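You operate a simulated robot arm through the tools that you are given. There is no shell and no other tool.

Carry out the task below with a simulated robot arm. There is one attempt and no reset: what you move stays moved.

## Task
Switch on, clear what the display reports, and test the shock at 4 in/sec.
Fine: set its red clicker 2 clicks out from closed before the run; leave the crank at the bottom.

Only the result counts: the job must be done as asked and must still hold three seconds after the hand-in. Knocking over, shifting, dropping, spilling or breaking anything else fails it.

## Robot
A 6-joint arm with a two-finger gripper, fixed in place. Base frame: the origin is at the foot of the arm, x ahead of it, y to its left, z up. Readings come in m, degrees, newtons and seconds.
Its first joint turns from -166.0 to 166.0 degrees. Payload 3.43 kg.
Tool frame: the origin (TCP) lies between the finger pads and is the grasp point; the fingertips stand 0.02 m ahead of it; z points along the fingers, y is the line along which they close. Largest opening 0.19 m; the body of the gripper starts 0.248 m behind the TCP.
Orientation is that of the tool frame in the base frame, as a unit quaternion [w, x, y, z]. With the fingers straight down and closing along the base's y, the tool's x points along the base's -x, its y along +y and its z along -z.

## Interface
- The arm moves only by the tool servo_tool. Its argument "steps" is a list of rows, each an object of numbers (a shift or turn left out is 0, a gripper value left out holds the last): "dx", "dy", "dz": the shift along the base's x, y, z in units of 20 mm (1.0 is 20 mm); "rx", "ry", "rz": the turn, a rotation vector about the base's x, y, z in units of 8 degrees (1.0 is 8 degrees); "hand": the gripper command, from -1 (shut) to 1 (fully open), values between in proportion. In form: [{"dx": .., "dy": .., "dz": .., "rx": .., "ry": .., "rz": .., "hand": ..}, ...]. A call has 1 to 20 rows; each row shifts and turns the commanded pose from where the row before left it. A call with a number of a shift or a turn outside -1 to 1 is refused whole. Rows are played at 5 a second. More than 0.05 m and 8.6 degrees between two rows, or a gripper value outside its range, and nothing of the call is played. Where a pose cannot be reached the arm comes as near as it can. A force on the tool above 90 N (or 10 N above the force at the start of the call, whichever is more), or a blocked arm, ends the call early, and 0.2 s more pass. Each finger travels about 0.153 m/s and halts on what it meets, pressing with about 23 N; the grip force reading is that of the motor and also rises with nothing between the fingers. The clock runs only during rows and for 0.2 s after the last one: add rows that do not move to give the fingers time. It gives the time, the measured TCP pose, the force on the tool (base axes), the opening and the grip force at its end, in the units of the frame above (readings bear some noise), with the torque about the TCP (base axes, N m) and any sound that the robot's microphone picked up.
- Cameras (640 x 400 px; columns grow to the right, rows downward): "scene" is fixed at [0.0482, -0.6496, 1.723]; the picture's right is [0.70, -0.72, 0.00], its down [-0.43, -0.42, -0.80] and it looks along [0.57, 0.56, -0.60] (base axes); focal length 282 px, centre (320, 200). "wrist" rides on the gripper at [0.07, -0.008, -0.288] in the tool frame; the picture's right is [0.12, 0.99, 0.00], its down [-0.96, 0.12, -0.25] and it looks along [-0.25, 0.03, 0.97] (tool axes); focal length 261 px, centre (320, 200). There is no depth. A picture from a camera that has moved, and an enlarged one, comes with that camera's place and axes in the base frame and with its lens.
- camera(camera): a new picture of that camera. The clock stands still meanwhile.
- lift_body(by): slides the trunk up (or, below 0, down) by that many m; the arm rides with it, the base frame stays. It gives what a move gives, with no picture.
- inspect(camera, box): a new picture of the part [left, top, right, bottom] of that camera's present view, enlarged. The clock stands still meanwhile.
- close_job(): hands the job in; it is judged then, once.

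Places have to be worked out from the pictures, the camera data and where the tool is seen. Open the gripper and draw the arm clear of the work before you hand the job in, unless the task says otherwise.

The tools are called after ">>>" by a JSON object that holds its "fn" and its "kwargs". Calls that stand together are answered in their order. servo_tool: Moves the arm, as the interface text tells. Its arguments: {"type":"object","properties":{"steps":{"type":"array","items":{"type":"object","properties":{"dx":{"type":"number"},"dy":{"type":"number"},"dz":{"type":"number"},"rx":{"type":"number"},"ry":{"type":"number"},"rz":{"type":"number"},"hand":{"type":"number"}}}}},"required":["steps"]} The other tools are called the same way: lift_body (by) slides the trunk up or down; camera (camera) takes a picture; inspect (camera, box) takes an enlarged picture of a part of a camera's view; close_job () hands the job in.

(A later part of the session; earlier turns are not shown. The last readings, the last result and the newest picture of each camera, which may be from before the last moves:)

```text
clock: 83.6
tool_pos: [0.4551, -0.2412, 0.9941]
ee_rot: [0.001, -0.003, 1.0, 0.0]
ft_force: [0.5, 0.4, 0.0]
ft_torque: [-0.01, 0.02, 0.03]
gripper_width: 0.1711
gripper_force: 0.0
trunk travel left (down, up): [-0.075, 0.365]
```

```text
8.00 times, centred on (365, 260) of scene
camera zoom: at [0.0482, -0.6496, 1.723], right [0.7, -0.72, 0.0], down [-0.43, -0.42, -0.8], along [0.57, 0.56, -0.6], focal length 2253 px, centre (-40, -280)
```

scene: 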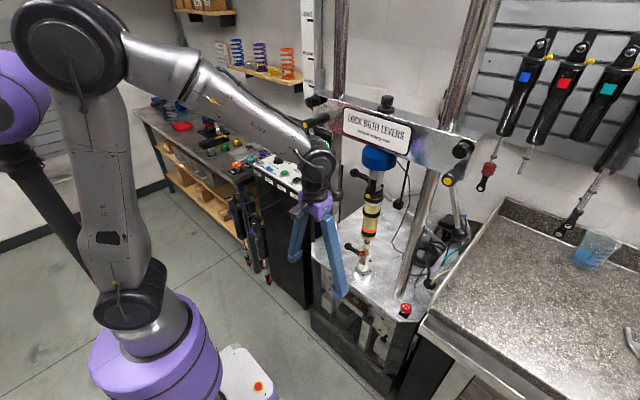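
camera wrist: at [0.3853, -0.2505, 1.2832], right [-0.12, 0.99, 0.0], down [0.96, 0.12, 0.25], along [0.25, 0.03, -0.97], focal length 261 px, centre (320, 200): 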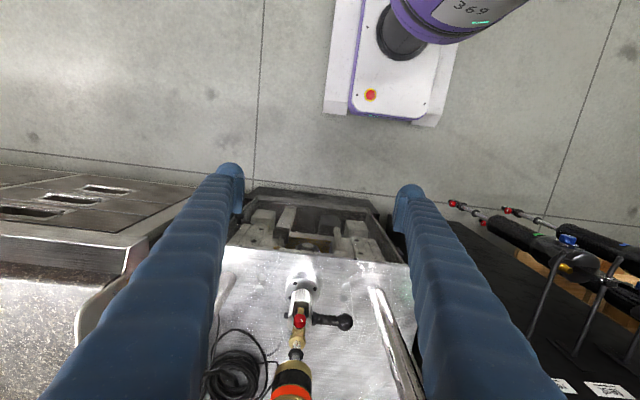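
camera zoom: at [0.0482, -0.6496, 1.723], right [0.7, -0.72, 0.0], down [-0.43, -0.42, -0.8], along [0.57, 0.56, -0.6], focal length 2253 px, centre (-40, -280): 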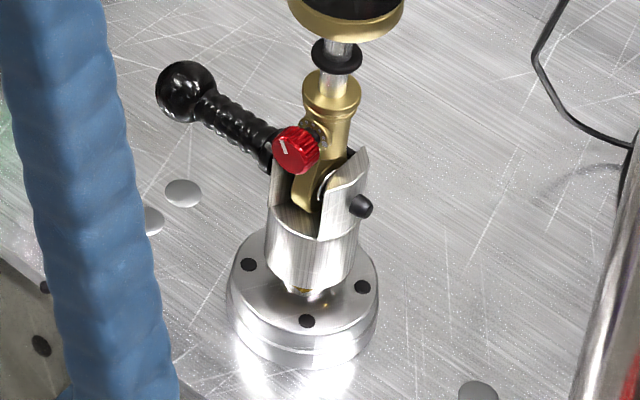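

The red clicker is a ~23 mm knurled knob with a horizontal axis facing the robot (−x), at ≈[0.68, −0.247, 0.917], pointer about 11 o'clock; closing is clockwise seen from here (+rx). I tilt the tool forward in steps to approach it from the front, checking reach.

>>> {"fn": "servo_tool", "kwargs": {"steps": [{"dx": 1, "dz": 0.5, "hand": -0.3}, {"dx": 1, "dz": 0.5}, {"dx": 1, "dz": 0.5, "ry": -0.8}, {"dx": 0.5, "dz": 0.5, "ry": -0.8}, {"ry": -0.8}, {"ry": -0.8}, {"ry": -0.8}, {"ry": -0.8}, {"ry": -0.8}, {}]}}

>>> {"fn": "camera", "kwargs": {"camera": "wrist"}}

>>> {"fn": "camera", "kwargs": {"camera": "scene"}}

```text
clock: 85.8
tool_pos: [0.5259, -0.2422, 1.0359]
ee_rot: [0.38, -0.003, 0.925, 0.001]
ft_force: [0.2, 0.0, 0.3]
ft_torque: [0.04, -0.02, 0.07]
gripper_width: 0.0664
gripper_force: 0.1
out of reach, approached as far as the arm can: row 9
trunk travel left (down, up): [-0.075, 0.365]
```

```text
taken
camera wrist: at [0.2754, -0.2539, 1.1927], right [-0.09, 0.99, -0.08], down [0.51, 0.12, 0.85], along [0.86, 0.03, -0.52], focal length 261 px, centre (320, 200)
```

wrist: 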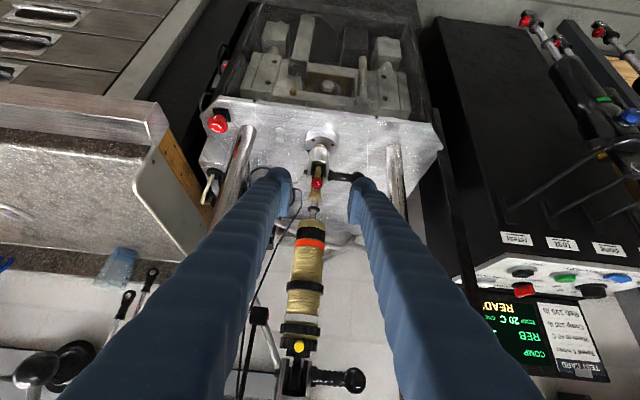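

```text
taken
```

scene: 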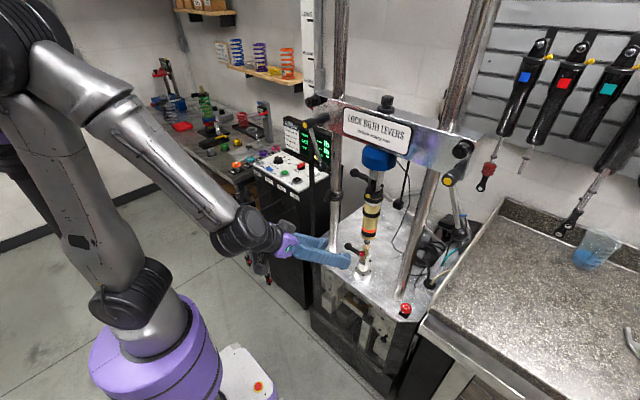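

Reach is fine so far (45° tilt). I go further forward and tilt more, toward horizontal, staying ~7 cm short of the knob.

>>> {"fn": "servo_tool", "kwargs": {"steps": [{"dx": 0.9, "dz": -0.8}, {"dx": 0.9, "dz": -0.8, "ry": -0.5}, {"dx": 0.9, "dz": -0.8, "ry": -0.5}, {"dx": 0.9, "dz": -0.7, "ry": -0.5}, {"ry": -0.5, "dz": -0.5}, {"ry": -0.5, "dz": -0.5}, {}]}}

>>> {"fn": "camera", "kwargs": {"camera": "wrist"}}

>>> {"fn": "camera", "kwargs": {"camera": "scene"}}

```text
clock: 87.4
tool_pos: [0.6478, -0.3009, 0.99]
ee_rot: [0.531, 0.0, 0.847, 0.007]
ft_force: [-0.3, -1.6, 0.0]
ft_torque: [0.02, -0.04, 0.01]
gripper_width: 0.0664
gripper_force: 0.2
out of reach, approached as far as the arm can: row 2, 3, 4, 5, 6
trunk travel left (down, up): [-0.075, 0.365]
```

```text
taken
camera wrist: at [0.359, -0.3116, 1.0526], right [-0.06, 0.99, -0.1], down [0.2, 0.11, 0.97], along [0.98, 0.04, -0.2], focal length 261 px, centre (320, 200)
```

wrist: 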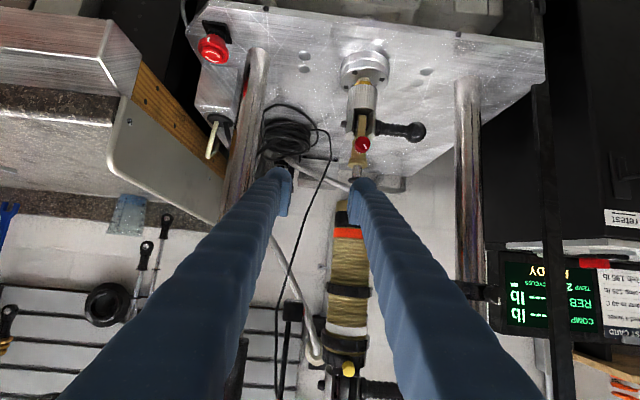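

```text
taken
```

scene: 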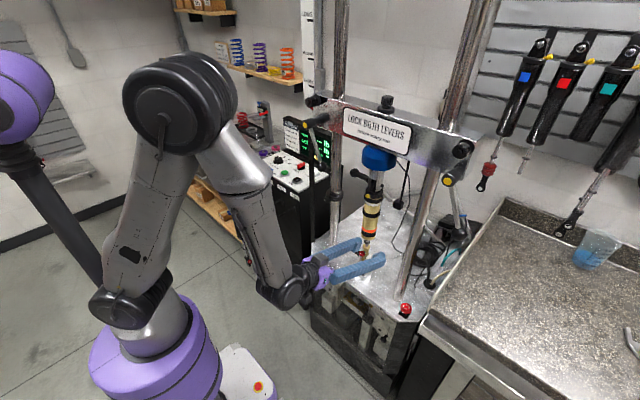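

The arm ran out of reach near horizontal with the trunk this low (wrist too close to the shoulder), drifting sideways near the shock without contact. I back off and untilt, then raise the trunk so the wrist hangs lower relative to the shoulder.

>>> {"fn": "servo_tool", "kwargs": {"steps": [{"dx": -0.8, "ry": 0.8}, {"dx": -0.8, "dz": 0.8, "ry": 0.8}, {"dx": -0.8, "dz": 0.8, "ry": 0.8}, {"dx": -0.8, "dz": 0.8, "ry": 0.8}, {}]}}

>>> {"fn": "camera", "kwargs": {"camera": "scene"}}

```text
clock: 88.6
tool_pos: [0.5832, -0.2992, 1.038]
ee_rot: [0.336, -0.003, 0.942, -0.002]
ft_force: [0.1, -0.7, 0.8]
ft_torque: [-0.05, 0.01, -0.06]
gripper_width: 0.0665
gripper_force: 0.0
trunk travel left (down, up): [-0.075, 0.365]
```

```text
taken
```

scene: 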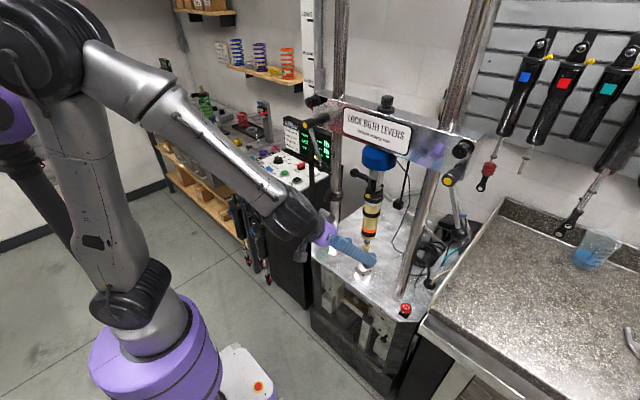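

Commanded pose equals the measured one again. I pull back to x≈0.48 and raise the trunk by 0.30.

>>> {"fn": "servo_tool", "kwargs": {"steps": [{"dx": -1, "dy": 0.6, "ry": 0.7}, {"dx": -1, "dy": 0.6, "ry": 0.7}, {"dx": -1, "dy": 0.6, "ry": 0.7}, {"dx": -1, "dy": 0.5, "ry": 0.7}, {"dx": -1, "dy": 0.4, "ry": 0.7}, {"ry": 0.7}, {}]}}

>>> {"fn": "lift_body", "kwargs": {"by": 0.35}}

>>> {"fn": "camera", "kwargs": {"camera": "scene"}}

```text
clock: 90.2
tool_pos: [0.4841, -0.2461, 1.0364]
ee_rot: [0.049, -0.002, 0.999, 0.0]
ft_force: [1.1, -0.3, -0.3]
ft_torque: [0.05, 0.03, 0.0]
gripper_width: 0.0665
gripper_force: 0.2
trunk travel left (down, up): [-0.075, 0.365]
```

```text
clock: 93.6
tool_pos: [0.4833, -0.2448, 1.3867]
ee_rot: [0.05, -0.002, 0.999, 0.0]
ft_force: [0.2, 0.9, 0.1]
ft_torque: [0.02, -0.01, -0.01]
gripper_width: 0.0663
gripper_force: 0.1
trunk travel left (down, up): [-0.425, 0.015]
```

```text
taken
```

scene: 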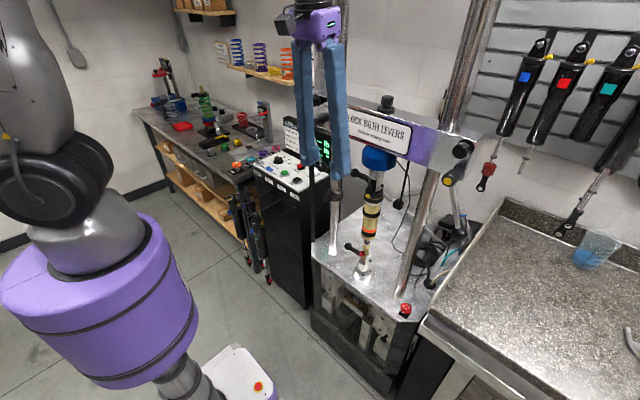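

Trunk is up. I descend with the tool vertical at x≈0.48 and then tilt again in moderate steps to see how far horizontal is reachable.

>>> {"fn": "servo_tool", "kwargs": {"steps": [{"dz": -1}, {"dz": -1}, {"dz": -1}, {"dz": -1}, {"dz": -1}, {"dz": -1}, {"dz": -1}, {"dz": -1}, {"dz": -1}, {"dz": -1}, {"dz": -1}, {"dz": -1}, {"dz": -1}, {"dz": -1}, {"dz": -1}, {"dz": -1}, {"dz": -1}, {}]}}

>>> {"fn": "servo_tool", "kwargs": {"steps": [{"ry": -0.8}, {"ry": -0.8}, {"ry": -0.8}, {"ry": -0.8}, {"ry": -0.8}, {}]}}

>>> {"fn": "camera", "kwargs": {"camera": "scene"}}

```text
clock: 97.4
tool_pos: [0.4823, -0.2444, 1.0458]
ee_rot: [0.05, -0.003, 0.999, 0.0]
ft_force: [-0.5, -0.5, 0.5]
ft_torque: [0.0, -0.03, -0.01]
gripper_width: 0.0665
gripper_force: 0.0
trunk travel left (down, up): [-0.425, 0.015]
```

```text
clock: 98.8
tool_pos: [0.4866, -0.2192, 1.0704]
ee_rot: [0.182, -0.007, 0.983, 0.037]
ft_force: [0.4, -0.2, 0.6]
ft_torque: [-0.06, 0.03, -0.02]
gripper_width: 0.0663
gripper_force: 0.1
out of reach, approached as far as the arm can: row 1, 2, 3, 4, 5
trunk travel left (down, up): [-0.425, 0.015]
```

```text
taken
```

scene: 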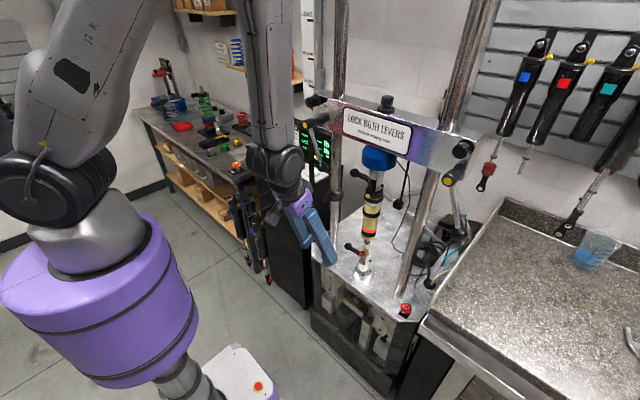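

With the trunk high the vertical-plane tilt is limited by the folded elbow. A sideways approach (tool horizontal, coming from the front-right at ~30° to the knob axis) keeps the wrist clear of the shoulder, so I straighten the tool, rise, and set the trunk mid-height first.

>>> {"fn": "servo_tool", "kwargs": {"steps": [{"rx": -0.176, "ry": 0.866, "rz": -0.033, "dz": 0.5}, {"rx": -0.176, "ry": 0.866, "rz": -0.033, "dz": 1, "dy": -0.5}, {"rx": -0.175, "ry": 0.866, "rz": -0.033, "dz": 1, "dy": -1}, {"dz": 1, "dy": -1}, {"dz": 1, "dy": -1}, {"dz": 1, "dy": -1}, {"dz": 1, "dy": -1}, {"dz": 1, "dy": -1}, {"dz": 1}, {}]}}

>>> {"fn": "lift_body", "kwargs": {"by": -0.2}}

```text
clock: 101.0
tool_pos: [0.4895, -0.3092, 1.2171]
ee_rot: [0.084, -0.007, 0.996, 0.036]
ft_force: [-0.6, -0.4, -0.1]
ft_torque: [-0.03, 0.05, -0.01]
gripper_width: 0.0666
gripper_force: 0.0
out of reach, approached as far as the arm can: row 2, 3
trunk travel left (down, up): [-0.425, 0.015]
```

```text
clock: 103.2
tool_pos: [0.489, -0.3085, 1.0166]
ee_rot: [0.083, -0.007, 0.996, 0.036]
ft_force: [-0.3, 0.7, -0.5]
ft_torque: [-0.01, 0.02, -0.01]
gripper_width: 0.0666
gripper_force: 0.1
trunk travel left (down, up): [-0.225, 0.215]
```

Position is clear of the machine. I rotate the tool gradually toward the horizontal front-right approach orientation, half-way first.

>>> {"fn": "servo_tool", "kwargs": {"steps": [{"rx": 0.718, "ry": -0.329, "rz": -0.368}, {"rx": 0.718, "ry": -0.329, "rz": -0.368}, {"rx": 0.718, "ry": -0.329, "rz": -0.368}, {"rx": 0.718, "ry": -0.329, "rz": -0.368}, {"rx": 0.718, "ry": -0.329, "rz": -0.368}, {"rx": 0.718, "ry": -0.329, "rz": -0.368}, {"rx": 0.718, "ry": -0.329, "rz": -0.368}, {}]}}

>>> {"fn": "camera", "kwargs": {"camera": "scene"}}

>>> {"fn": "camera", "kwargs": {"camera": "wrist"}}

```text
clock: 105.0
tool_pos: [0.4892, -0.3102, 1.0173]
ee_rot: [0.24, 0.189, 0.883, 0.357]
ft_force: [-0.1, -0.4, -0.8]
ft_torque: [0.11, -0.06, 0.02]
gripper_width: 0.0665
gripper_force: 0.1
trunk travel left (down, up): [-0.225, 0.215]
```

```text
taken
```

scene: 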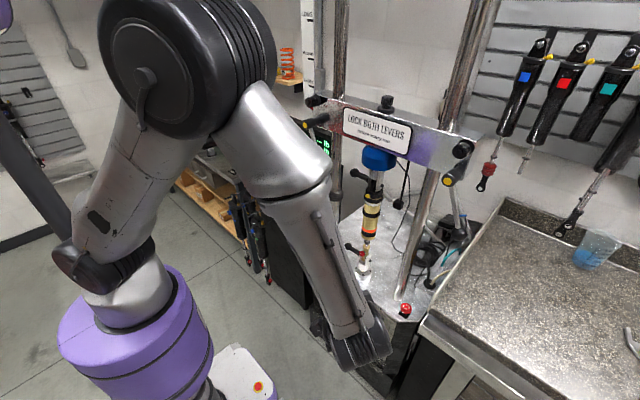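

```text
taken
camera wrist: at [0.271, -0.4359, 1.1731], right [0.07, 0.73, 0.68], down [0.66, -0.54, 0.52], along [0.75, 0.42, -0.52], focal length 261 px, centre (320, 200)
```

wrist: 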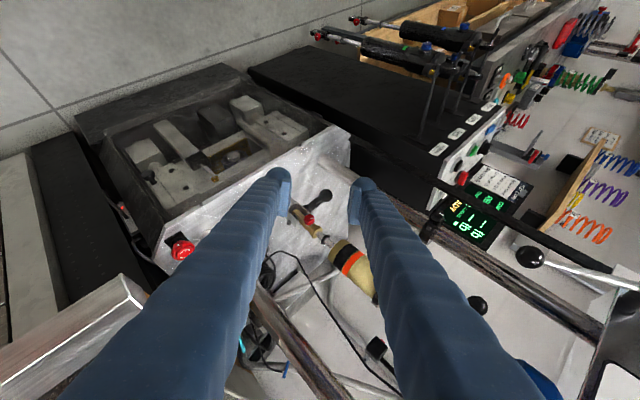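

The half-turn went exactly as planned. I complete the rotation.

>>> {"fn": "servo_tool", "kwargs": {"steps": [{"rx": 0.718, "ry": -0.329, "rz": -0.368}, {"rx": 0.718, "ry": -0.329, "rz": -0.368}, {"rx": 0.718, "ry": -0.329, "rz": -0.368}, {"rx": 0.718, "ry": -0.329, "rz": -0.368}, {"rx": 0.718, "ry": -0.329, "rz": -0.368}, {"rx": 0.718, "ry": -0.329, "rz": -0.368}, {"rx": 0.718, "ry": -0.329, "rz": -0.368}, {}]}}

>>> {"fn": "camera", "kwargs": {"camera": "scene"}}

>>> {"fn": "camera", "kwargs": {"camera": "wrist"}}

```text
clock: 106.8
tool_pos: [0.4887, -0.3098, 1.0159]
ee_rot: [0.353, 0.352, 0.613, 0.613]
ft_force: [-0.3, 0.1, -0.1]
ft_torque: [0.01, -0.05, 0.08]
gripper_width: 0.0666
gripper_force: 0.1
trunk travel left (down, up): [-0.225, 0.215]
```

```text
taken
```

scene: 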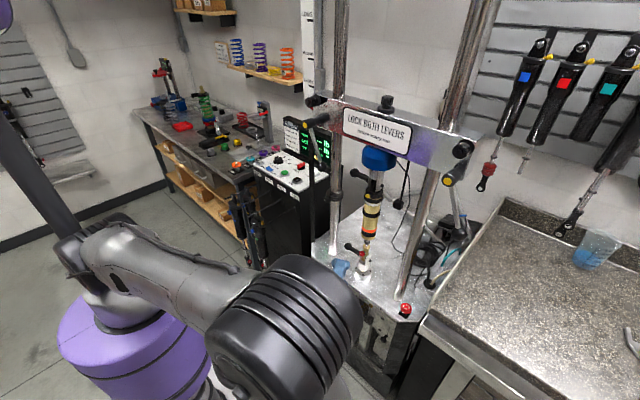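

```text
taken
camera wrist: at [0.2056, -0.3942, 1.0086], right [-0.06, 0.1, 0.99], down [0.27, -0.96, 0.12], along [0.96, 0.27, 0.03], focal length 261 px, centre (320, 200)
```

wrist: 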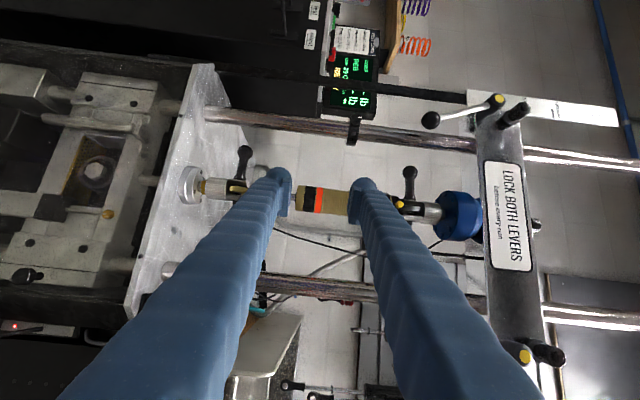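

The tool is now horizontal, from the front-right, with fingers above/below. I lower to the clicker's height, staying ~10 cm short, to look at it between the fingers.

>>> {"fn": "servo_tool", "kwargs": {"steps": [{"dz": -1, "dx": 0.8}, {"dz": -1, "dx": 0.8}, {"dz": -1, "dx": 0.8}, {"dz": -1, "dx": 0.8}, {"dz": -0.9, "dx": 0.4}, {}]}}

>>> {"fn": "camera", "kwargs": {"camera": "wrist"}}

>>> {"fn": "inspect", "kwargs": {"camera": "wrist", "box": [270, 110, 370, 220]}}

>>> {"fn": "inspect", "kwargs": {"camera": "scene", "box": [330, 220, 400, 290]}}

```text
clock: 108.2
tool_pos: [0.5629, -0.3092, 0.9179]
ee_rot: [0.354, 0.352, 0.613, 0.612]
ft_force: [0.3, 0.2, 0.1]
ft_torque: [0.03, -0.05, -0.02]
gripper_width: 0.0669
gripper_force: 0.1
trunk travel left (down, up): [-0.225, 0.215]
```

```text
taken
camera wrist: at [0.2786, -0.3939, 0.9106], right [-0.06, 0.1, 0.99], down [0.27, -0.96, 0.12], along [0.96, 0.27, 0.03], focal length 261 px, centre (320, 200)
```

wrist: 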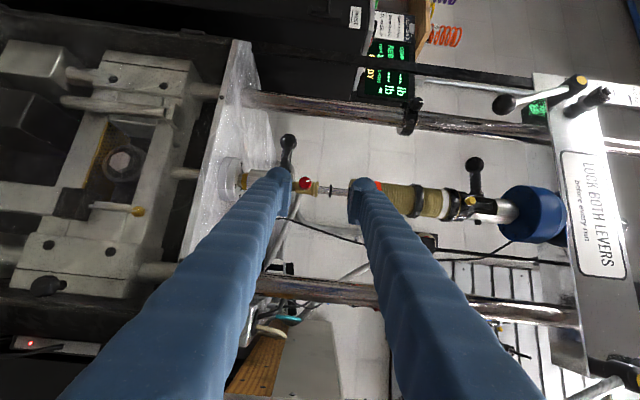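

```text
3.64 times, centred on (320, 165) of wrist
camera zoom: at [0.2786, -0.3939, 0.9106], right [-0.06, 0.1, 0.99], down [0.27, -0.96, 0.12], along [0.96, 0.27, 0.03], focal length 948 px, centre (320, 327)
```

zoom: 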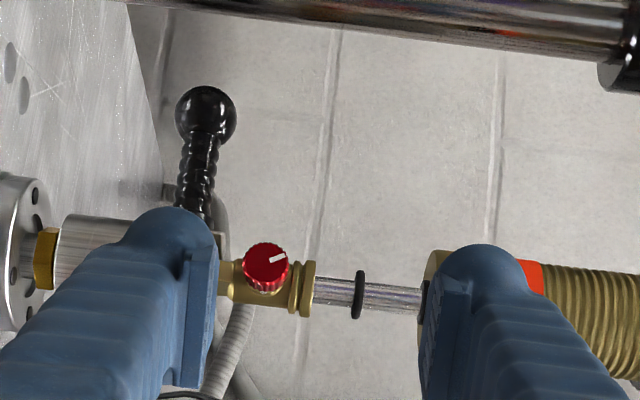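

```text
5.71 times, centred on (365, 255) of scene
camera zoom: at [0.0482, -0.6496, 1.723], right [0.7, -0.72, 0.0], down [-0.43, -0.42, -0.8], along [0.57, 0.56, -0.6], focal length 1609 px, centre (63, -114)
```

zoom: 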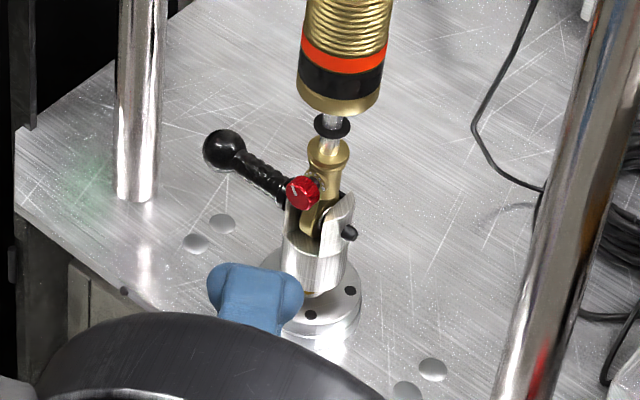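

The horizontal view puts the clicker's face at ≈[0.70, −0.246, 0.895] (22 mm dia), with the clevis ears ending just below it. A more lateral angle (~55° to its axis) lets the pad edges reach the knob without the tips hitting the clevis, so I turn the tool 25° more and move to a pre-grasp 5 cm in front.

>>> {"fn": "servo_tool", "kwargs": {"steps": [{"rz": 0.7}, {"rz": 0.7}, {"rz": 0.7, "dz": -0.5}, {"rz": 0.7, "dz": -0.6}, {"rz": 0.325, "dx": 0.7, "dy": 0.6}, {"dx": 0.8, "dy": 0.7}, {"dx": 0.8, "dy": 0.7}, {"dx": 0.8, "dy": 0.7}, {"dx": 0.3, "dy": 0.4}, {}]}}

>>> {"fn": "camera", "kwargs": {"camera": "wrist"}}

>>> {"fn": "inspect", "kwargs": {"camera": "wrist", "box": [250, 110, 390, 240]}}

>>> {"fn": "inspect", "kwargs": {"camera": "scene", "box": [330, 220, 410, 300]}}

```text
clock: 110.4
tool_pos: [0.6312, -0.2469, 0.896]
ee_rot: [0.213, 0.212, 0.674, 0.675]
ft_force: [0.8, 0.6, 0.7]
ft_torque: [0.01, -0.02, 0.0]
gripper_width: 0.0664
gripper_force: 0.1
trunk travel left (down, up): [-0.225, 0.215]
```

```text
taken
camera wrist: at [0.4087, -0.4438, 0.889], right [-0.1, 0.07, 0.99], down [0.65, -0.75, 0.12], along [0.76, 0.65, 0.03], focal length 261 px, centre (320, 200)
```

wrist: 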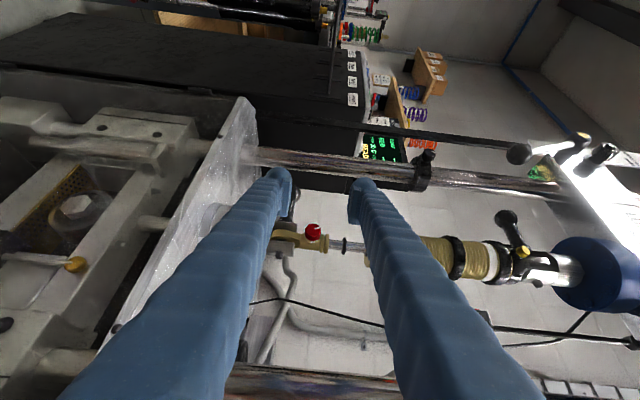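

```text
3.08 times, centred on (320, 175) of wrist
camera zoom: at [0.4087, -0.4438, 0.889], right [-0.1, 0.07, 0.99], down [0.65, -0.75, 0.12], along [0.76, 0.65, 0.03], focal length 802 px, centre (320, 277)
```

zoom: 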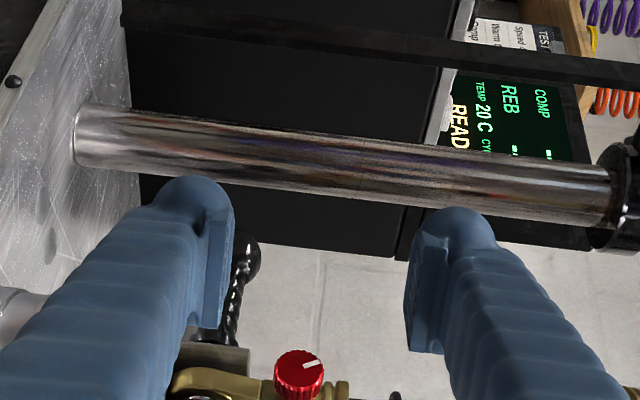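

```text
5.00 times, centred on (370, 260) of scene
camera zoom: at [0.0482, -0.6496, 1.723], right [0.7, -0.72, 0.0], down [-0.43, -0.42, -0.8], along [0.57, 0.56, -0.6], focal length 1408 px, centre (70, -100)
```

zoom: 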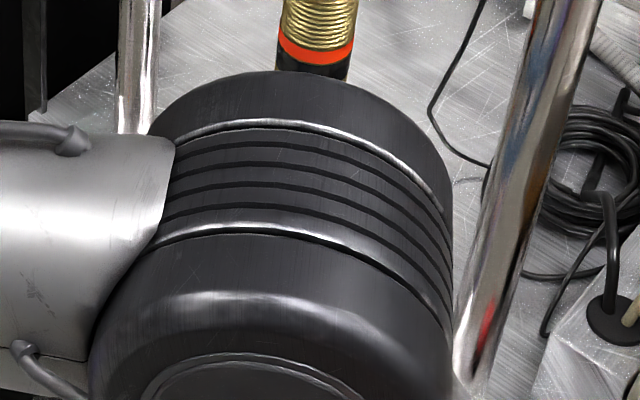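

The clicker face is now measured at ≈[0.703, −0.246, 0.894]. I narrow the gap to 34 mm and advance along +x, watching the force.

>>> {"fn": "servo_tool", "kwargs": {"steps": [{"hand": -0.64, "dz": -0.08}, {"dx": 0.6}, {"dx": 0.6}, {"dx": 0.6}, {"dx": 0.5}, {"dx": 0.4}, {}]}}

>>> {"fn": "camera", "kwargs": {"camera": "wrist"}}

>>> {"fn": "inspect", "kwargs": {"camera": "wrist", "box": [260, 140, 380, 260]}}

```text
clock: 112.0
tool_pos: [0.6848, -0.2484, 0.8945]
ee_rot: [0.212, 0.211, 0.674, 0.675]
ft_force: [0.0, -0.1, 0.5]
ft_torque: [0.04, 0.01, 0.01]
gripper_width: 0.034
gripper_force: 0.2
trunk travel left (down, up): [-0.225, 0.215]
```

```text
taken
camera wrist: at [0.4623, -0.4445, 0.887], right [-0.1, 0.07, 0.99], down [0.65, -0.75, 0.12], along [0.76, 0.65, 0.03], focal length 261 px, centre (320, 200)
```

wrist: 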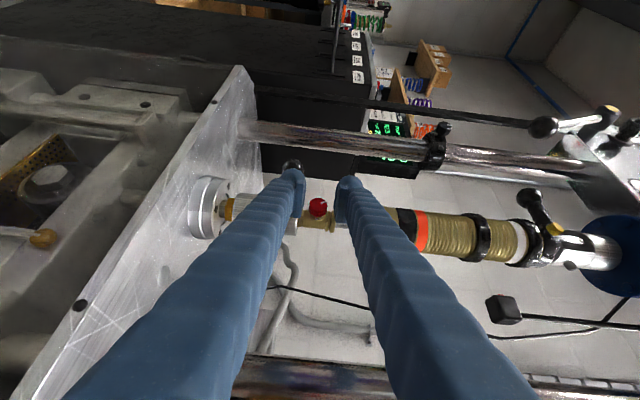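

```text
3.33 times, centred on (320, 200) of wrist
camera zoom: at [0.4623, -0.4445, 0.887], right [-0.1, 0.07, 0.99], down [0.65, -0.75, 0.12], along [0.76, 0.65, 0.03], focal length 869 px, centre (320, 200)
```

zoom: 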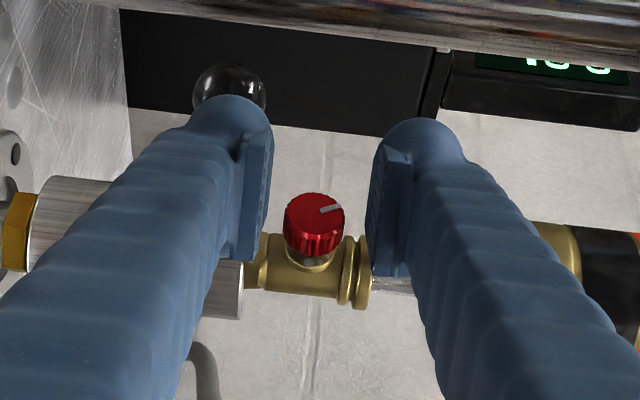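

Now the knob (21 mm dia, ~14 mm long) is between the fingers and the clevis ears lie clear below. I advance ~8 mm along the tool axis so the pads cover it, then close.

>>> {"fn": "servo_tool", "kwargs": {"steps": [{"dx": 0.19, "dy": 0.33}, {}, {"hand": -0.9}, {}, {}]}}

>>> {"fn": "inspect", "kwargs": {"camera": "wrist", "box": [260, 140, 380, 260]}}

```text
clock: 113.2
tool_pos: [0.6883, -0.2408, 0.8932]
ee_rot: [0.213, 0.211, 0.675, 0.674]
ft_force: [-2.4, -2.4, -0.7]
ft_torque: [-0.01, 0.03, -0.07]
gripper_width: 0.0201
gripper_force: 23.1
trunk travel left (down, up): [-0.225, 0.215]
```

```text
3.33 times, centred on (320, 200) of wrist
camera zoom: at [0.4658, -0.4379, 0.8867], right [-0.1, 0.07, 0.99], down [0.65, -0.75, 0.12], along [0.76, 0.65, 0.03], focal length 869 px, centre (320, 200)
```

zoom: 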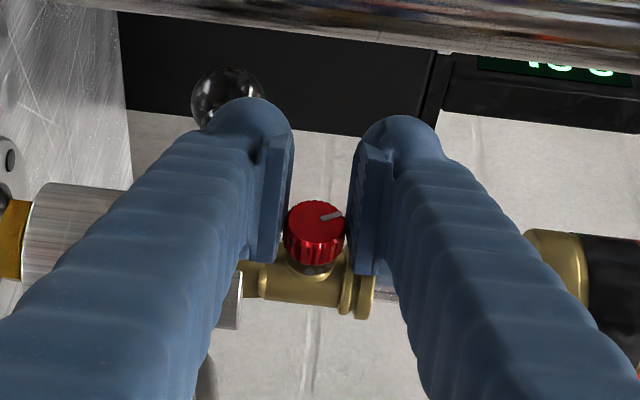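

The clicker is held (20 mm). I turn it clockwise (+rx, closing) in small increments, listening for clicks and watching torque.

>>> {"fn": "servo_tool", "kwargs": {"steps": [{"rx": 0.6, "dz": 0.015}, {"rx": 0.6, "dz": 0.015}, {"rx": 0.6, "dz": 0.015}, {}]}}

>>> {"fn": "inspect", "kwargs": {"camera": "wrist", "box": [260, 140, 380, 260]}}

```text
clock: 114.2
tool_pos: [0.6884, -0.2407, 0.8951]
ee_rot: [0.184, 0.236, 0.585, 0.754]
ft_force: [-2.4, 3.2, -0.1]
ft_torque: [0.03, 0.03, 0.12]
gripper_width: 0.0198
gripper_force: 22.9
trunk travel left (down, up): [-0.225, 0.215]
```

```text
3.33 times, centred on (320, 200) of wrist
camera zoom: at [0.4659, -0.429, 0.8393], right [-0.1, -0.18, 0.98], down [0.65, -0.76, -0.07], along [0.76, 0.63, 0.19], focal length 869 px, centre (320, 200)
```

zoom: 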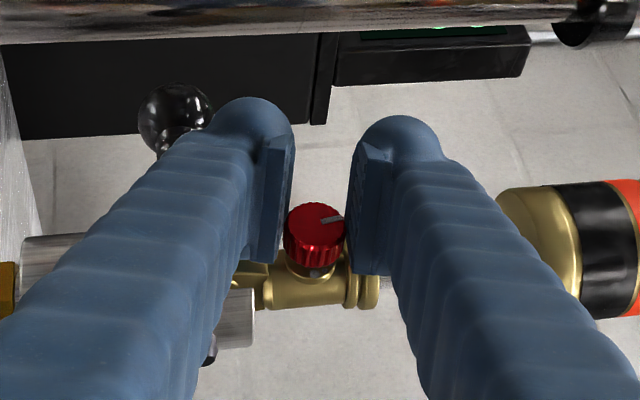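

The knob turns along with the fingers; no click heard yet after 14°. I continue.

>>> {"fn": "servo_tool", "kwargs": {"steps": [{"rx": 0.6, "dz": 0.015}, {"rx": 0.6, "dz": 0.015}, {"rx": 0.6, "dz": 0.015}, {}]}}

>>> {"fn": "inspect", "kwargs": {"camera": "wrist", "box": [260, 140, 380, 260]}}

```text
clock: 115.2
tool_pos: [0.6876, -0.2413, 0.8952]
ee_rot: [0.153, 0.258, 0.486, 0.821]
ft_force: [-4.8, 1.4, 0.3]
ft_torque: [-0.01, 0.03, -0.02]
gripper_width: 0.0195
gripper_force: 23.0
trunk travel left (down, up): [-0.225, 0.215]
```

```text
3.33 times, centred on (320, 200) of wrist
camera zoom: at [0.4655, -0.409, 0.7961], right [-0.1, -0.42, 0.9], down [0.65, -0.72, -0.26], along [0.76, 0.56, 0.34], focal length 869 px, centre (320, 200)
```

zoom: 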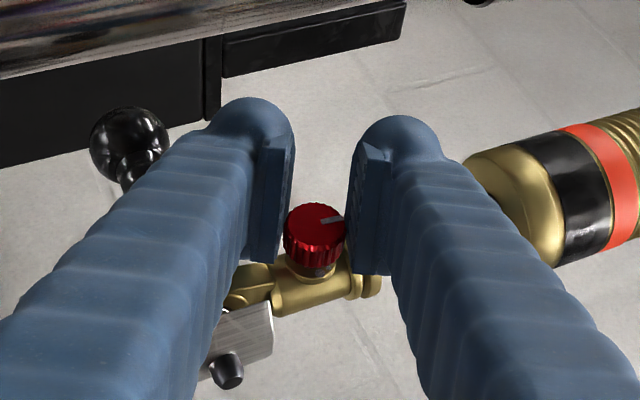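

Still turning freely at 29°. I continue another 14° and check.

>>> {"fn": "servo_tool", "kwargs": {"steps": [{"rx": 0.6, "dz": 0.01, "dy": -0.01}, {"rx": 0.6, "dz": 0.01, "dy": -0.01}, {"rx": 0.6, "dz": 0.01, "dy": -0.01}, {}]}}

>>> {"fn": "inspect", "kwargs": {"camera": "wrist", "box": [280, 170, 360, 250]}}

>>> {"fn": "camera", "kwargs": {"camera": "scene"}}

```text
clock: 116.2
tool_pos: [0.6808, -0.2176, 0.9006]
ee_rot: [0.12, 0.322, 0.429, 0.835]
ft_force: [-2.2, 1.7, 12.5]
ft_torque: [-0.19, -0.29, 0.01]
gripper_width: 0.0144
gripper_force: 4.2
out of reach, approached as far as the arm can: row 1, 2, 3
trunk travel left (down, up): [-0.225, 0.215]
```

```text
5.00 times, centred on (320, 210) of wrist
camera zoom: at [0.4421, -0.3652, 0.8049], right [-0.01, -0.54, 0.84], down [0.59, -0.69, -0.43], along [0.81, 0.49, 0.33], focal length 1303 px, centre (320, 150)
```

zoom: 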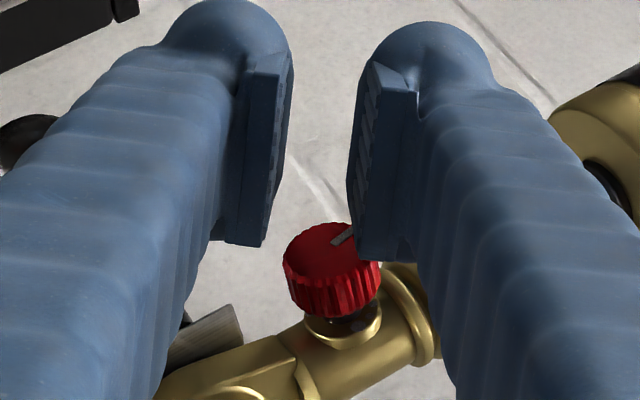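

```text
taken
```

scene: 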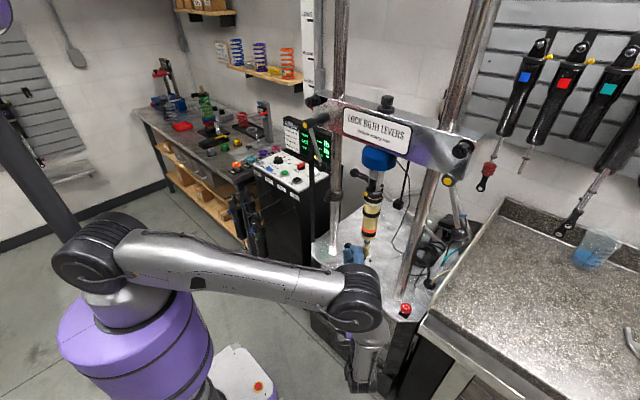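

The arm hit a reach limit and slipped off the knob (12 N contact). I back straight out along the tool axis, then check the knob's pointer.

>>> {"fn": "servo_tool", "kwargs": {"steps": [{"dx": -0.35, "dy": -0.35, "dz": -0.23}, {"dx": -0.48, "dy": -0.48, "dz": -0.32}, {"dx": -0.48, "dy": -0.48, "dz": -0.32}, {"dx": -0.48, "dy": -0.48, "dz": -0.32}, {"dx": -0.48, "dy": -0.48, "dz": -0.32}, {}]}}

>>> {"fn": "inspect", "kwargs": {"camera": "wrist", "box": [260, 150, 380, 290]}}

>>> {"fn": "inspect", "kwargs": {"camera": "scene", "box": [330, 220, 400, 290]}}

```text
clock: 117.6
tool_pos: [0.6342, -0.2642, 0.8702]
ee_rot: [0.119, 0.326, 0.432, 0.832]
ft_force: [0.0, -0.4, -1.2]
ft_torque: [0.0, -0.03, 0.04]
gripper_width: 0.0096
gripper_force: 0.1
trunk travel left (down, up): [-0.225, 0.215]
```

```text
2.86 times, centred on (320, 220) of wrist
camera zoom: at [0.396, -0.4114, 0.7768], right [-0.01, -0.54, 0.84], down [0.58, -0.69, -0.43], along [0.81, 0.49, 0.32], focal length 745 px, centre (320, 143)
```

zoom: 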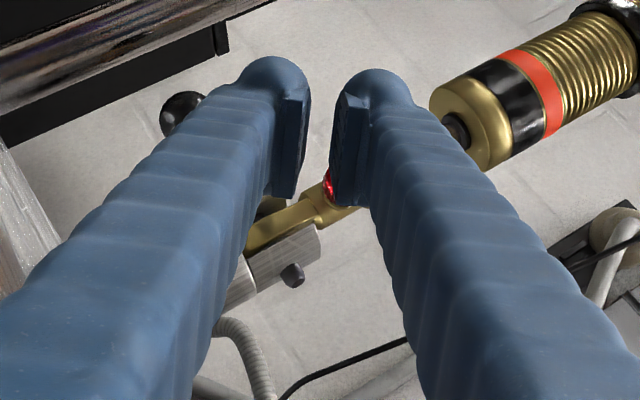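

```text
5.71 times, centred on (365, 255) of scene
camera zoom: at [0.0482, -0.6496, 1.723], right [0.7, -0.72, 0.0], down [-0.43, -0.42, -0.8], along [0.57, 0.56, -0.6], focal length 1609 px, centre (63, -114)
```

zoom: 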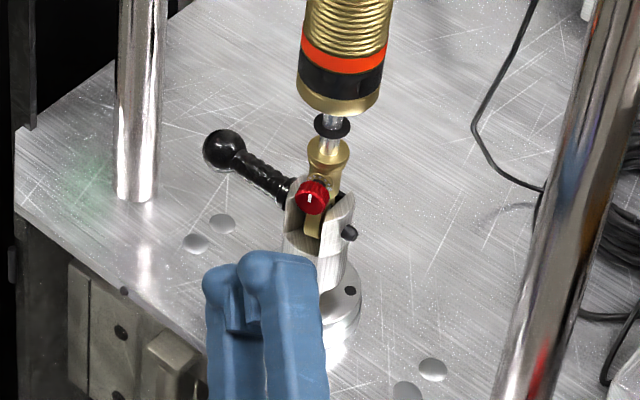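

The knob looks slightly displaced in the scene view compared with before; I zoom in to see whether the rod end has swivelled.

>>> {"fn": "inspect", "kwargs": {"camera": "scene", "box": [345, 235, 385, 275]}}

>>> {"fn": "inspect", "kwargs": {"camera": "scene", "box": [345, 140, 405, 260]}}

```text
10.00 times, centred on (365, 255) of scene
camera zoom: at [0.0482, -0.6496, 1.723], right [0.7, -0.72, 0.0], down [-0.43, -0.42, -0.8], along [0.57, 0.56, -0.6], focal length 2816 px, centre (-130, -350)
```

zoom: 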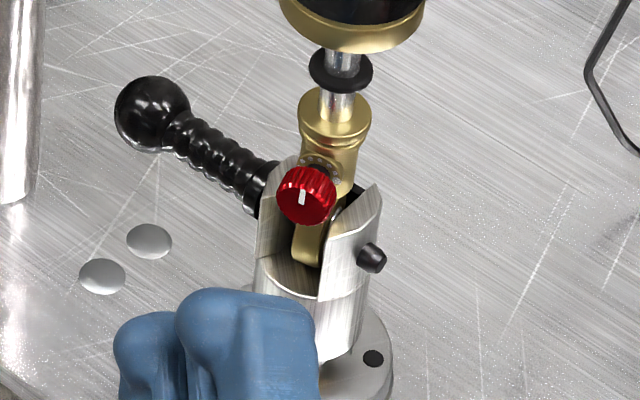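

```text
3.33 times, centred on (375, 200) of scene
camera zoom: at [0.0482, -0.6496, 1.723], right [0.7, -0.72, 0.0], down [-0.43, -0.42, -0.8], along [0.57, 0.56, -0.6], focal length 939 px, centre (137, 200)
```

zoom: 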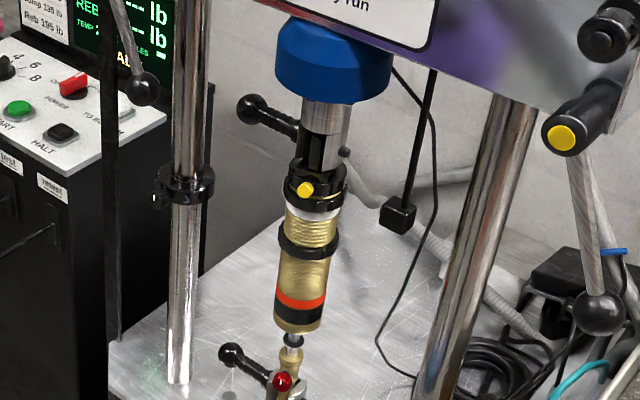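

The whole shock has swivelled ~20° about its vertical axis on its bearings; the clicker's axis now points about 30° to the right of straight at the robot, and its pointer is at 12 o'clock. A coaxial horizontal grip (azimuth ≈30°) now suits it, turning only about the tool axis. I withdraw and reorient.

>>> {"fn": "servo_tool", "kwargs": {"steps": [{"dx": -0.6, "dy": -0.6, "dz": -0.3}, {"dx": -0.6, "dy": -0.6, "dz": -0.2}, {"dx": -0.6, "dy": -0.4, "dz": 0.3, "rx": -0.781, "ry": 0.033, "rz": -0.426}, {"dx": -0.6, "dy": -0.4, "dz": 0.4, "rx": -0.781, "ry": 0.033, "rz": -0.426}, {"dx": -0.6, "dy": -0.4, "dz": 0.4, "rx": -0.781, "ry": 0.033, "rz": -0.426}, {"dx": -0.5, "dy": -0.3, "dz": 0.3, "rx": -0.781, "ry": 0.033, "rz": -0.426}, {"dz": 0.3, "rx": -0.781, "ry": 0.033, "rz": -0.426}, {"rx": -0.78, "ry": 0.033, "rz": -0.425, "hand": -0.4}, {}]}}

>>> {"fn": "camera", "kwargs": {"camera": "wrist"}}

>>> {"fn": "inspect", "kwargs": {"camera": "wrist", "box": [270, 100, 370, 210]}}

```text
clock: 119.6
tool_pos: [0.5628, -0.3119, 0.8962]
ee_rot: [0.354, 0.348, 0.613, 0.615]
ft_force: [0.8, 0.6, -0.3]
ft_torque: [-0.04, 0.03, -0.06]
gripper_width: 0.0573
gripper_force: 0.1
out of reach, approached as far as the arm can: row 1, 2
trunk travel left (down, up): [-0.225, 0.215]
```

```text
taken
camera wrist: at [0.2798, -0.3976, 0.8861], right [-0.07, 0.1, 0.99], down [0.27, -0.95, 0.12], along [0.96, 0.28, 0.04], focal length 261 px, centre (320, 200)
```

wrist: 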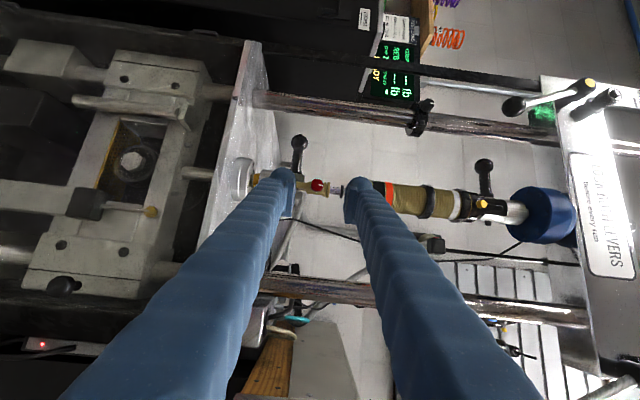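

```text
3.64 times, centred on (320, 155) of wrist
camera zoom: at [0.2798, -0.3976, 0.8861], right [-0.07, 0.1, 0.99], down [0.27, -0.95, 0.12], along [0.96, 0.28, 0.04], focal length 948 px, centre (320, 364)
```

zoom: 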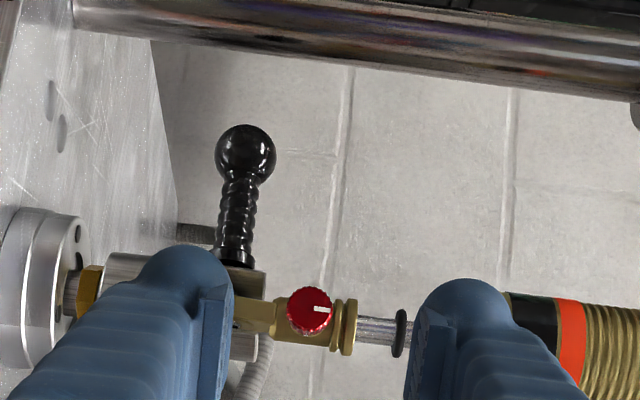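

I zoom in on the knob to measure its axis direction from the visible side band.

>>> {"fn": "inspect", "kwargs": {"camera": "wrist", "box": [300, 165, 340, 205]}}

>>> {"fn": "inspect", "kwargs": {"camera": "wrist", "box": [440, 140, 560, 250]}}

```text
10.00 times, centred on (320, 185) of wrist
camera zoom: at [0.2798, -0.3976, 0.8861], right [-0.07, 0.1, 0.99], down [0.27, -0.95, 0.12], along [0.96, 0.28, 0.04], focal length 2606 px, centre (320, 350)
```

zoom: 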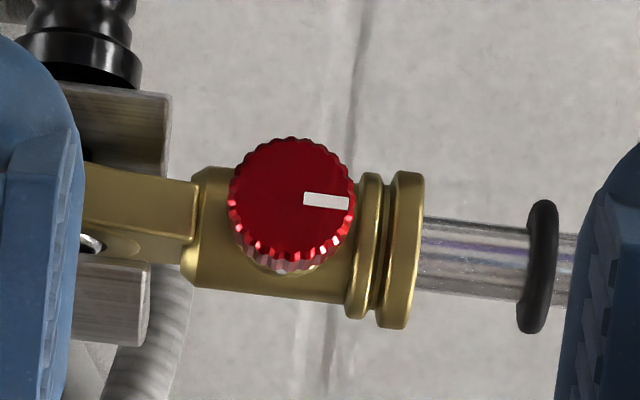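

```text
3.64 times, centred on (500, 195) of wrist
camera zoom: at [0.2798, -0.3976, 0.8861], right [-0.07, 0.1, 0.99], down [0.27, -0.95, 0.12], along [0.96, 0.28, 0.04], focal length 948 px, centre (-334, 218)
```

zoom: 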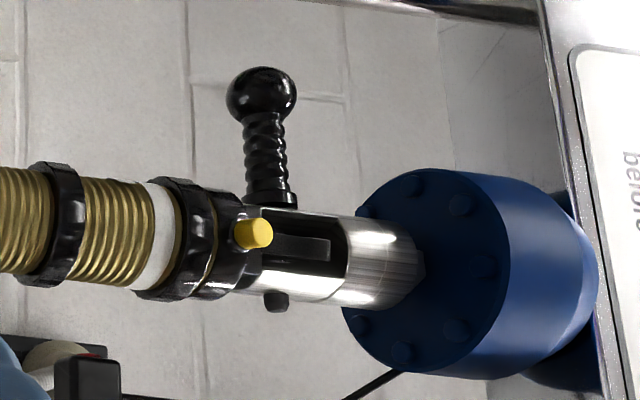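

The clicker's axis points ≈7° right of −x now, face at ≈[0.703, −0.247, 0.894], pointer at 12 o'clock. I align the tool to azimuth 20° and roll it −60° to leave room for a long clockwise stroke about its own axis.

>>> {"fn": "servo_tool", "kwargs": {"steps": [{"rz": -0.65}, {"rz": -0.6}, {"rx": -0.705, "ry": -0.2565}, {"rx": -0.705, "ry": -0.2565}, {"rx": -0.705, "ry": -0.2565}, {"rx": -0.705, "ry": -0.2565}, {"rx": -0.705, "ry": -0.2565}, {"rx": -0.705, "ry": -0.2565}, {"rx": -0.705, "ry": -0.2565}, {"rx": -0.705, "ry": -0.2565}, {"rx": -0.705, "ry": -0.2565}, {"rx": -0.705, "ry": -0.2565}, {}]}}

>>> {"fn": "camera", "kwargs": {"camera": "wrist"}}

>>> {"fn": "camera", "kwargs": {"camera": "scene"}}

```text
clock: 122.4
tool_pos: [0.5632, -0.3128, 0.8966]
ee_rot: [0.639, 0.056, 0.707, 0.299]
ft_force: [0.4, 0.1, 0.3]
ft_torque: [-0.01, 0.02, -0.01]
gripper_width: 0.057
gripper_force: 0.0
trunk travel left (down, up): [-0.225, 0.215]
```

```text
taken
camera wrist: at [0.2846, -0.3885, 0.8332], right [-0.32, 0.86, 0.39], down [-0.1, -0.44, 0.89], along [0.94, 0.25, 0.22], focal length 261 px, centre (320, 200)
```

wrist: 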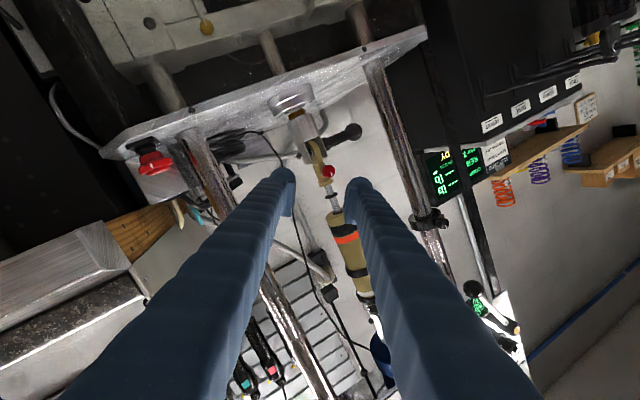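

```text
taken
```

scene: 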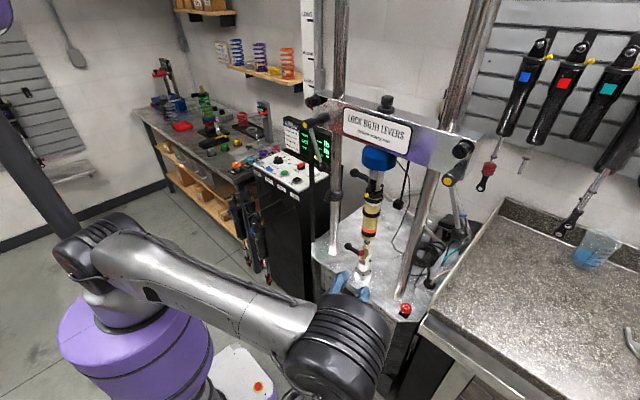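

Reach is good in this pose. I move to a pre-grasp 4 cm short of the knob along the tool axis and verify alignment.

>>> {"fn": "servo_tool", "kwargs": {"steps": [{"dx": 0.9, "dy": 0.46}, {"dx": 0.9, "dy": 0.46}, {"dx": 0.9, "dy": 0.46, "hand": -0.6}, {"dx": 0.9, "dy": 0.46}, {"dx": 0.7, "dy": 0.4, "dz": -0.08}, {"dx": 0.6, "dy": 0.3}, {}]}}

>>> {"fn": "inspect", "kwargs": {"camera": "wrist", "box": [260, 130, 380, 260]}}

>>> {"fn": "inspect", "kwargs": {"camera": "scene", "box": [335, 225, 395, 285]}}

```text
clock: 124.0
tool_pos: [0.6622, -0.2609, 0.8946]
ee_rot: [0.639, 0.056, 0.707, 0.3]
ft_force: [-0.1, 0.1, -1.2]
ft_torque: [-0.02, 0.03, -0.02]
gripper_width: 0.0379
gripper_force: 0.1
trunk travel left (down, up): [-0.225, 0.215]
```

```text
3.08 times, centred on (320, 195) of wrist
camera zoom: at [0.3832, -0.3379, 0.8312], right [-0.32, 0.86, 0.39], down [-0.1, -0.44, 0.89], along [0.94, 0.25, 0.22], focal length 802 px, centre (320, 215)
```

zoom: 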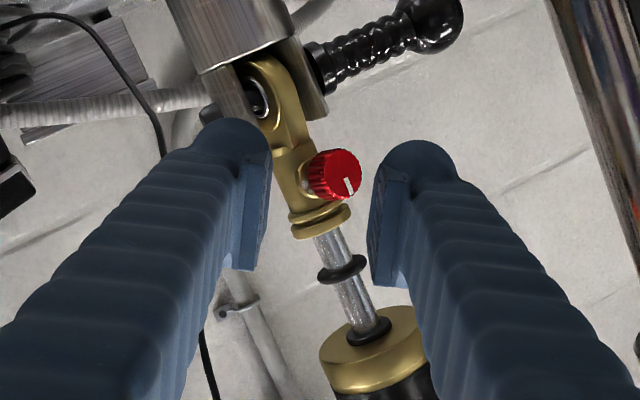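

```text
6.67 times, centred on (365, 255) of scene
camera zoom: at [0.0482, -0.6496, 1.723], right [0.7, -0.72, 0.0], down [-0.43, -0.42, -0.8], along [0.57, 0.56, -0.6], focal length 1877 px, centre (20, -167)
```

zoom: 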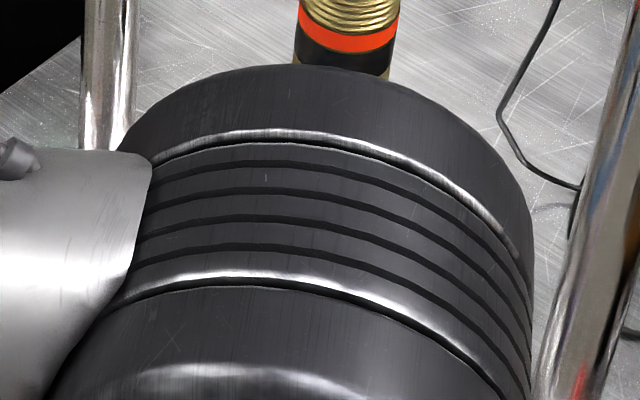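

The knob's facing seems to have changed again without contact; I let a moment pass and look again to see whether the shock is slowly swivelling by itself.

>>> {"fn": "servo_tool", "kwargs": {"steps": [{}, {}, {}, {}, {}]}}

>>> {"fn": "inspect", "kwargs": {"camera": "wrist", "box": [280, 140, 360, 220]}}

```text
clock: 125.2
tool_pos: [0.66, -0.2614, 0.8936]
ee_rot: [0.639, 0.056, 0.706, 0.299]
ft_force: [0.5, -0.7, 0.4]
ft_torque: [0.02, -0.03, -0.01]
gripper_width: 0.0379
gripper_force: 0.0
trunk travel left (down, up): [-0.225, 0.215]
```

```text
5.00 times, centred on (320, 180) of wrist
camera zoom: at [0.3831, -0.338, 0.8312], right [-0.32, 0.86, 0.39], down [-0.1, -0.44, 0.89], along [0.94, 0.25, 0.22], focal length 1303 px, centre (320, 300)
```

zoom: 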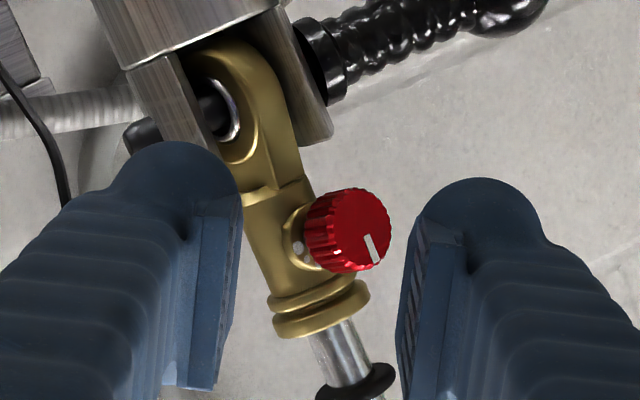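

The shock evidently swivels freely on its spherical bearings. I wait two more seconds to learn whether it is still drifting.

>>> {"fn": "servo_tool", "kwargs": {"steps": [{}, {}, {}, {}, {}, {}, {}, {}, {}, {}]}}

>>> {"fn": "inspect", "kwargs": {"camera": "wrist", "box": [280, 140, 360, 220]}}

```text
clock: 127.4
tool_pos: [0.6613, -0.2616, 0.8942]
ee_rot: [0.639, 0.056, 0.706, 0.3]
ft_force: [-0.4, 0.2, 0.3]
ft_torque: [-0.01, 0.03, 0.06]
gripper_width: 0.0379
gripper_force: 0.1
trunk travel left (down, up): [-0.225, 0.215]
```

```text
5.00 times, centred on (320, 180) of wrist
camera zoom: at [0.3831, -0.338, 0.8312], right [-0.32, 0.86, 0.39], down [-0.1, -0.44, 0.89], along [0.94, 0.25, 0.22], focal length 1303 px, centre (320, 300)
```

zoom: 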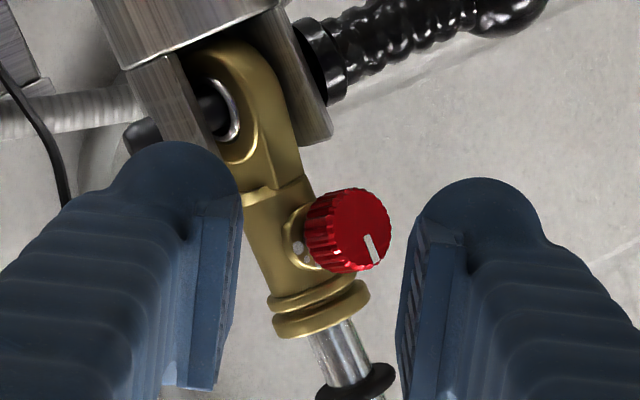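

It is static now (axis ≈19° toward +y). Closing horizontally will self-align the free-swivelling shock with my tool, so I want the tool nearly straight (azimuth ~8°). I turn in small safe increments and watch for reach limits.

>>> {"fn": "servo_tool", "kwargs": {"steps": [{"rz": -0.5}, {}]}}

>>> {"fn": "servo_tool", "kwargs": {"steps": [{"rz": -0.5}, {}]}}

```text
clock: 128.0
tool_pos: [0.6611, -0.2619, 0.895]
ee_rot: [0.649, 0.082, 0.704, 0.277]
ft_force: [0.1, -0.3, -0.4]
ft_torque: [-0.02, -0.01, 0.02]
gripper_width: 0.0378
gripper_force: 0.1
trunk travel left (down, up): [-0.225, 0.215]
```

```text
clock: 128.6
tool_pos: [0.6715, -0.2739, 0.8949]
ee_rot: [0.656, 0.106, 0.701, 0.258]
ft_force: [-0.7, 0.0, -0.5]
ft_torque: [0.03, 0.01, -0.03]
gripper_width: 0.0382
gripper_force: 0.0
out of reach, approached as far as the arm can: row 1
trunk travel left (down, up): [-0.225, 0.215]
```

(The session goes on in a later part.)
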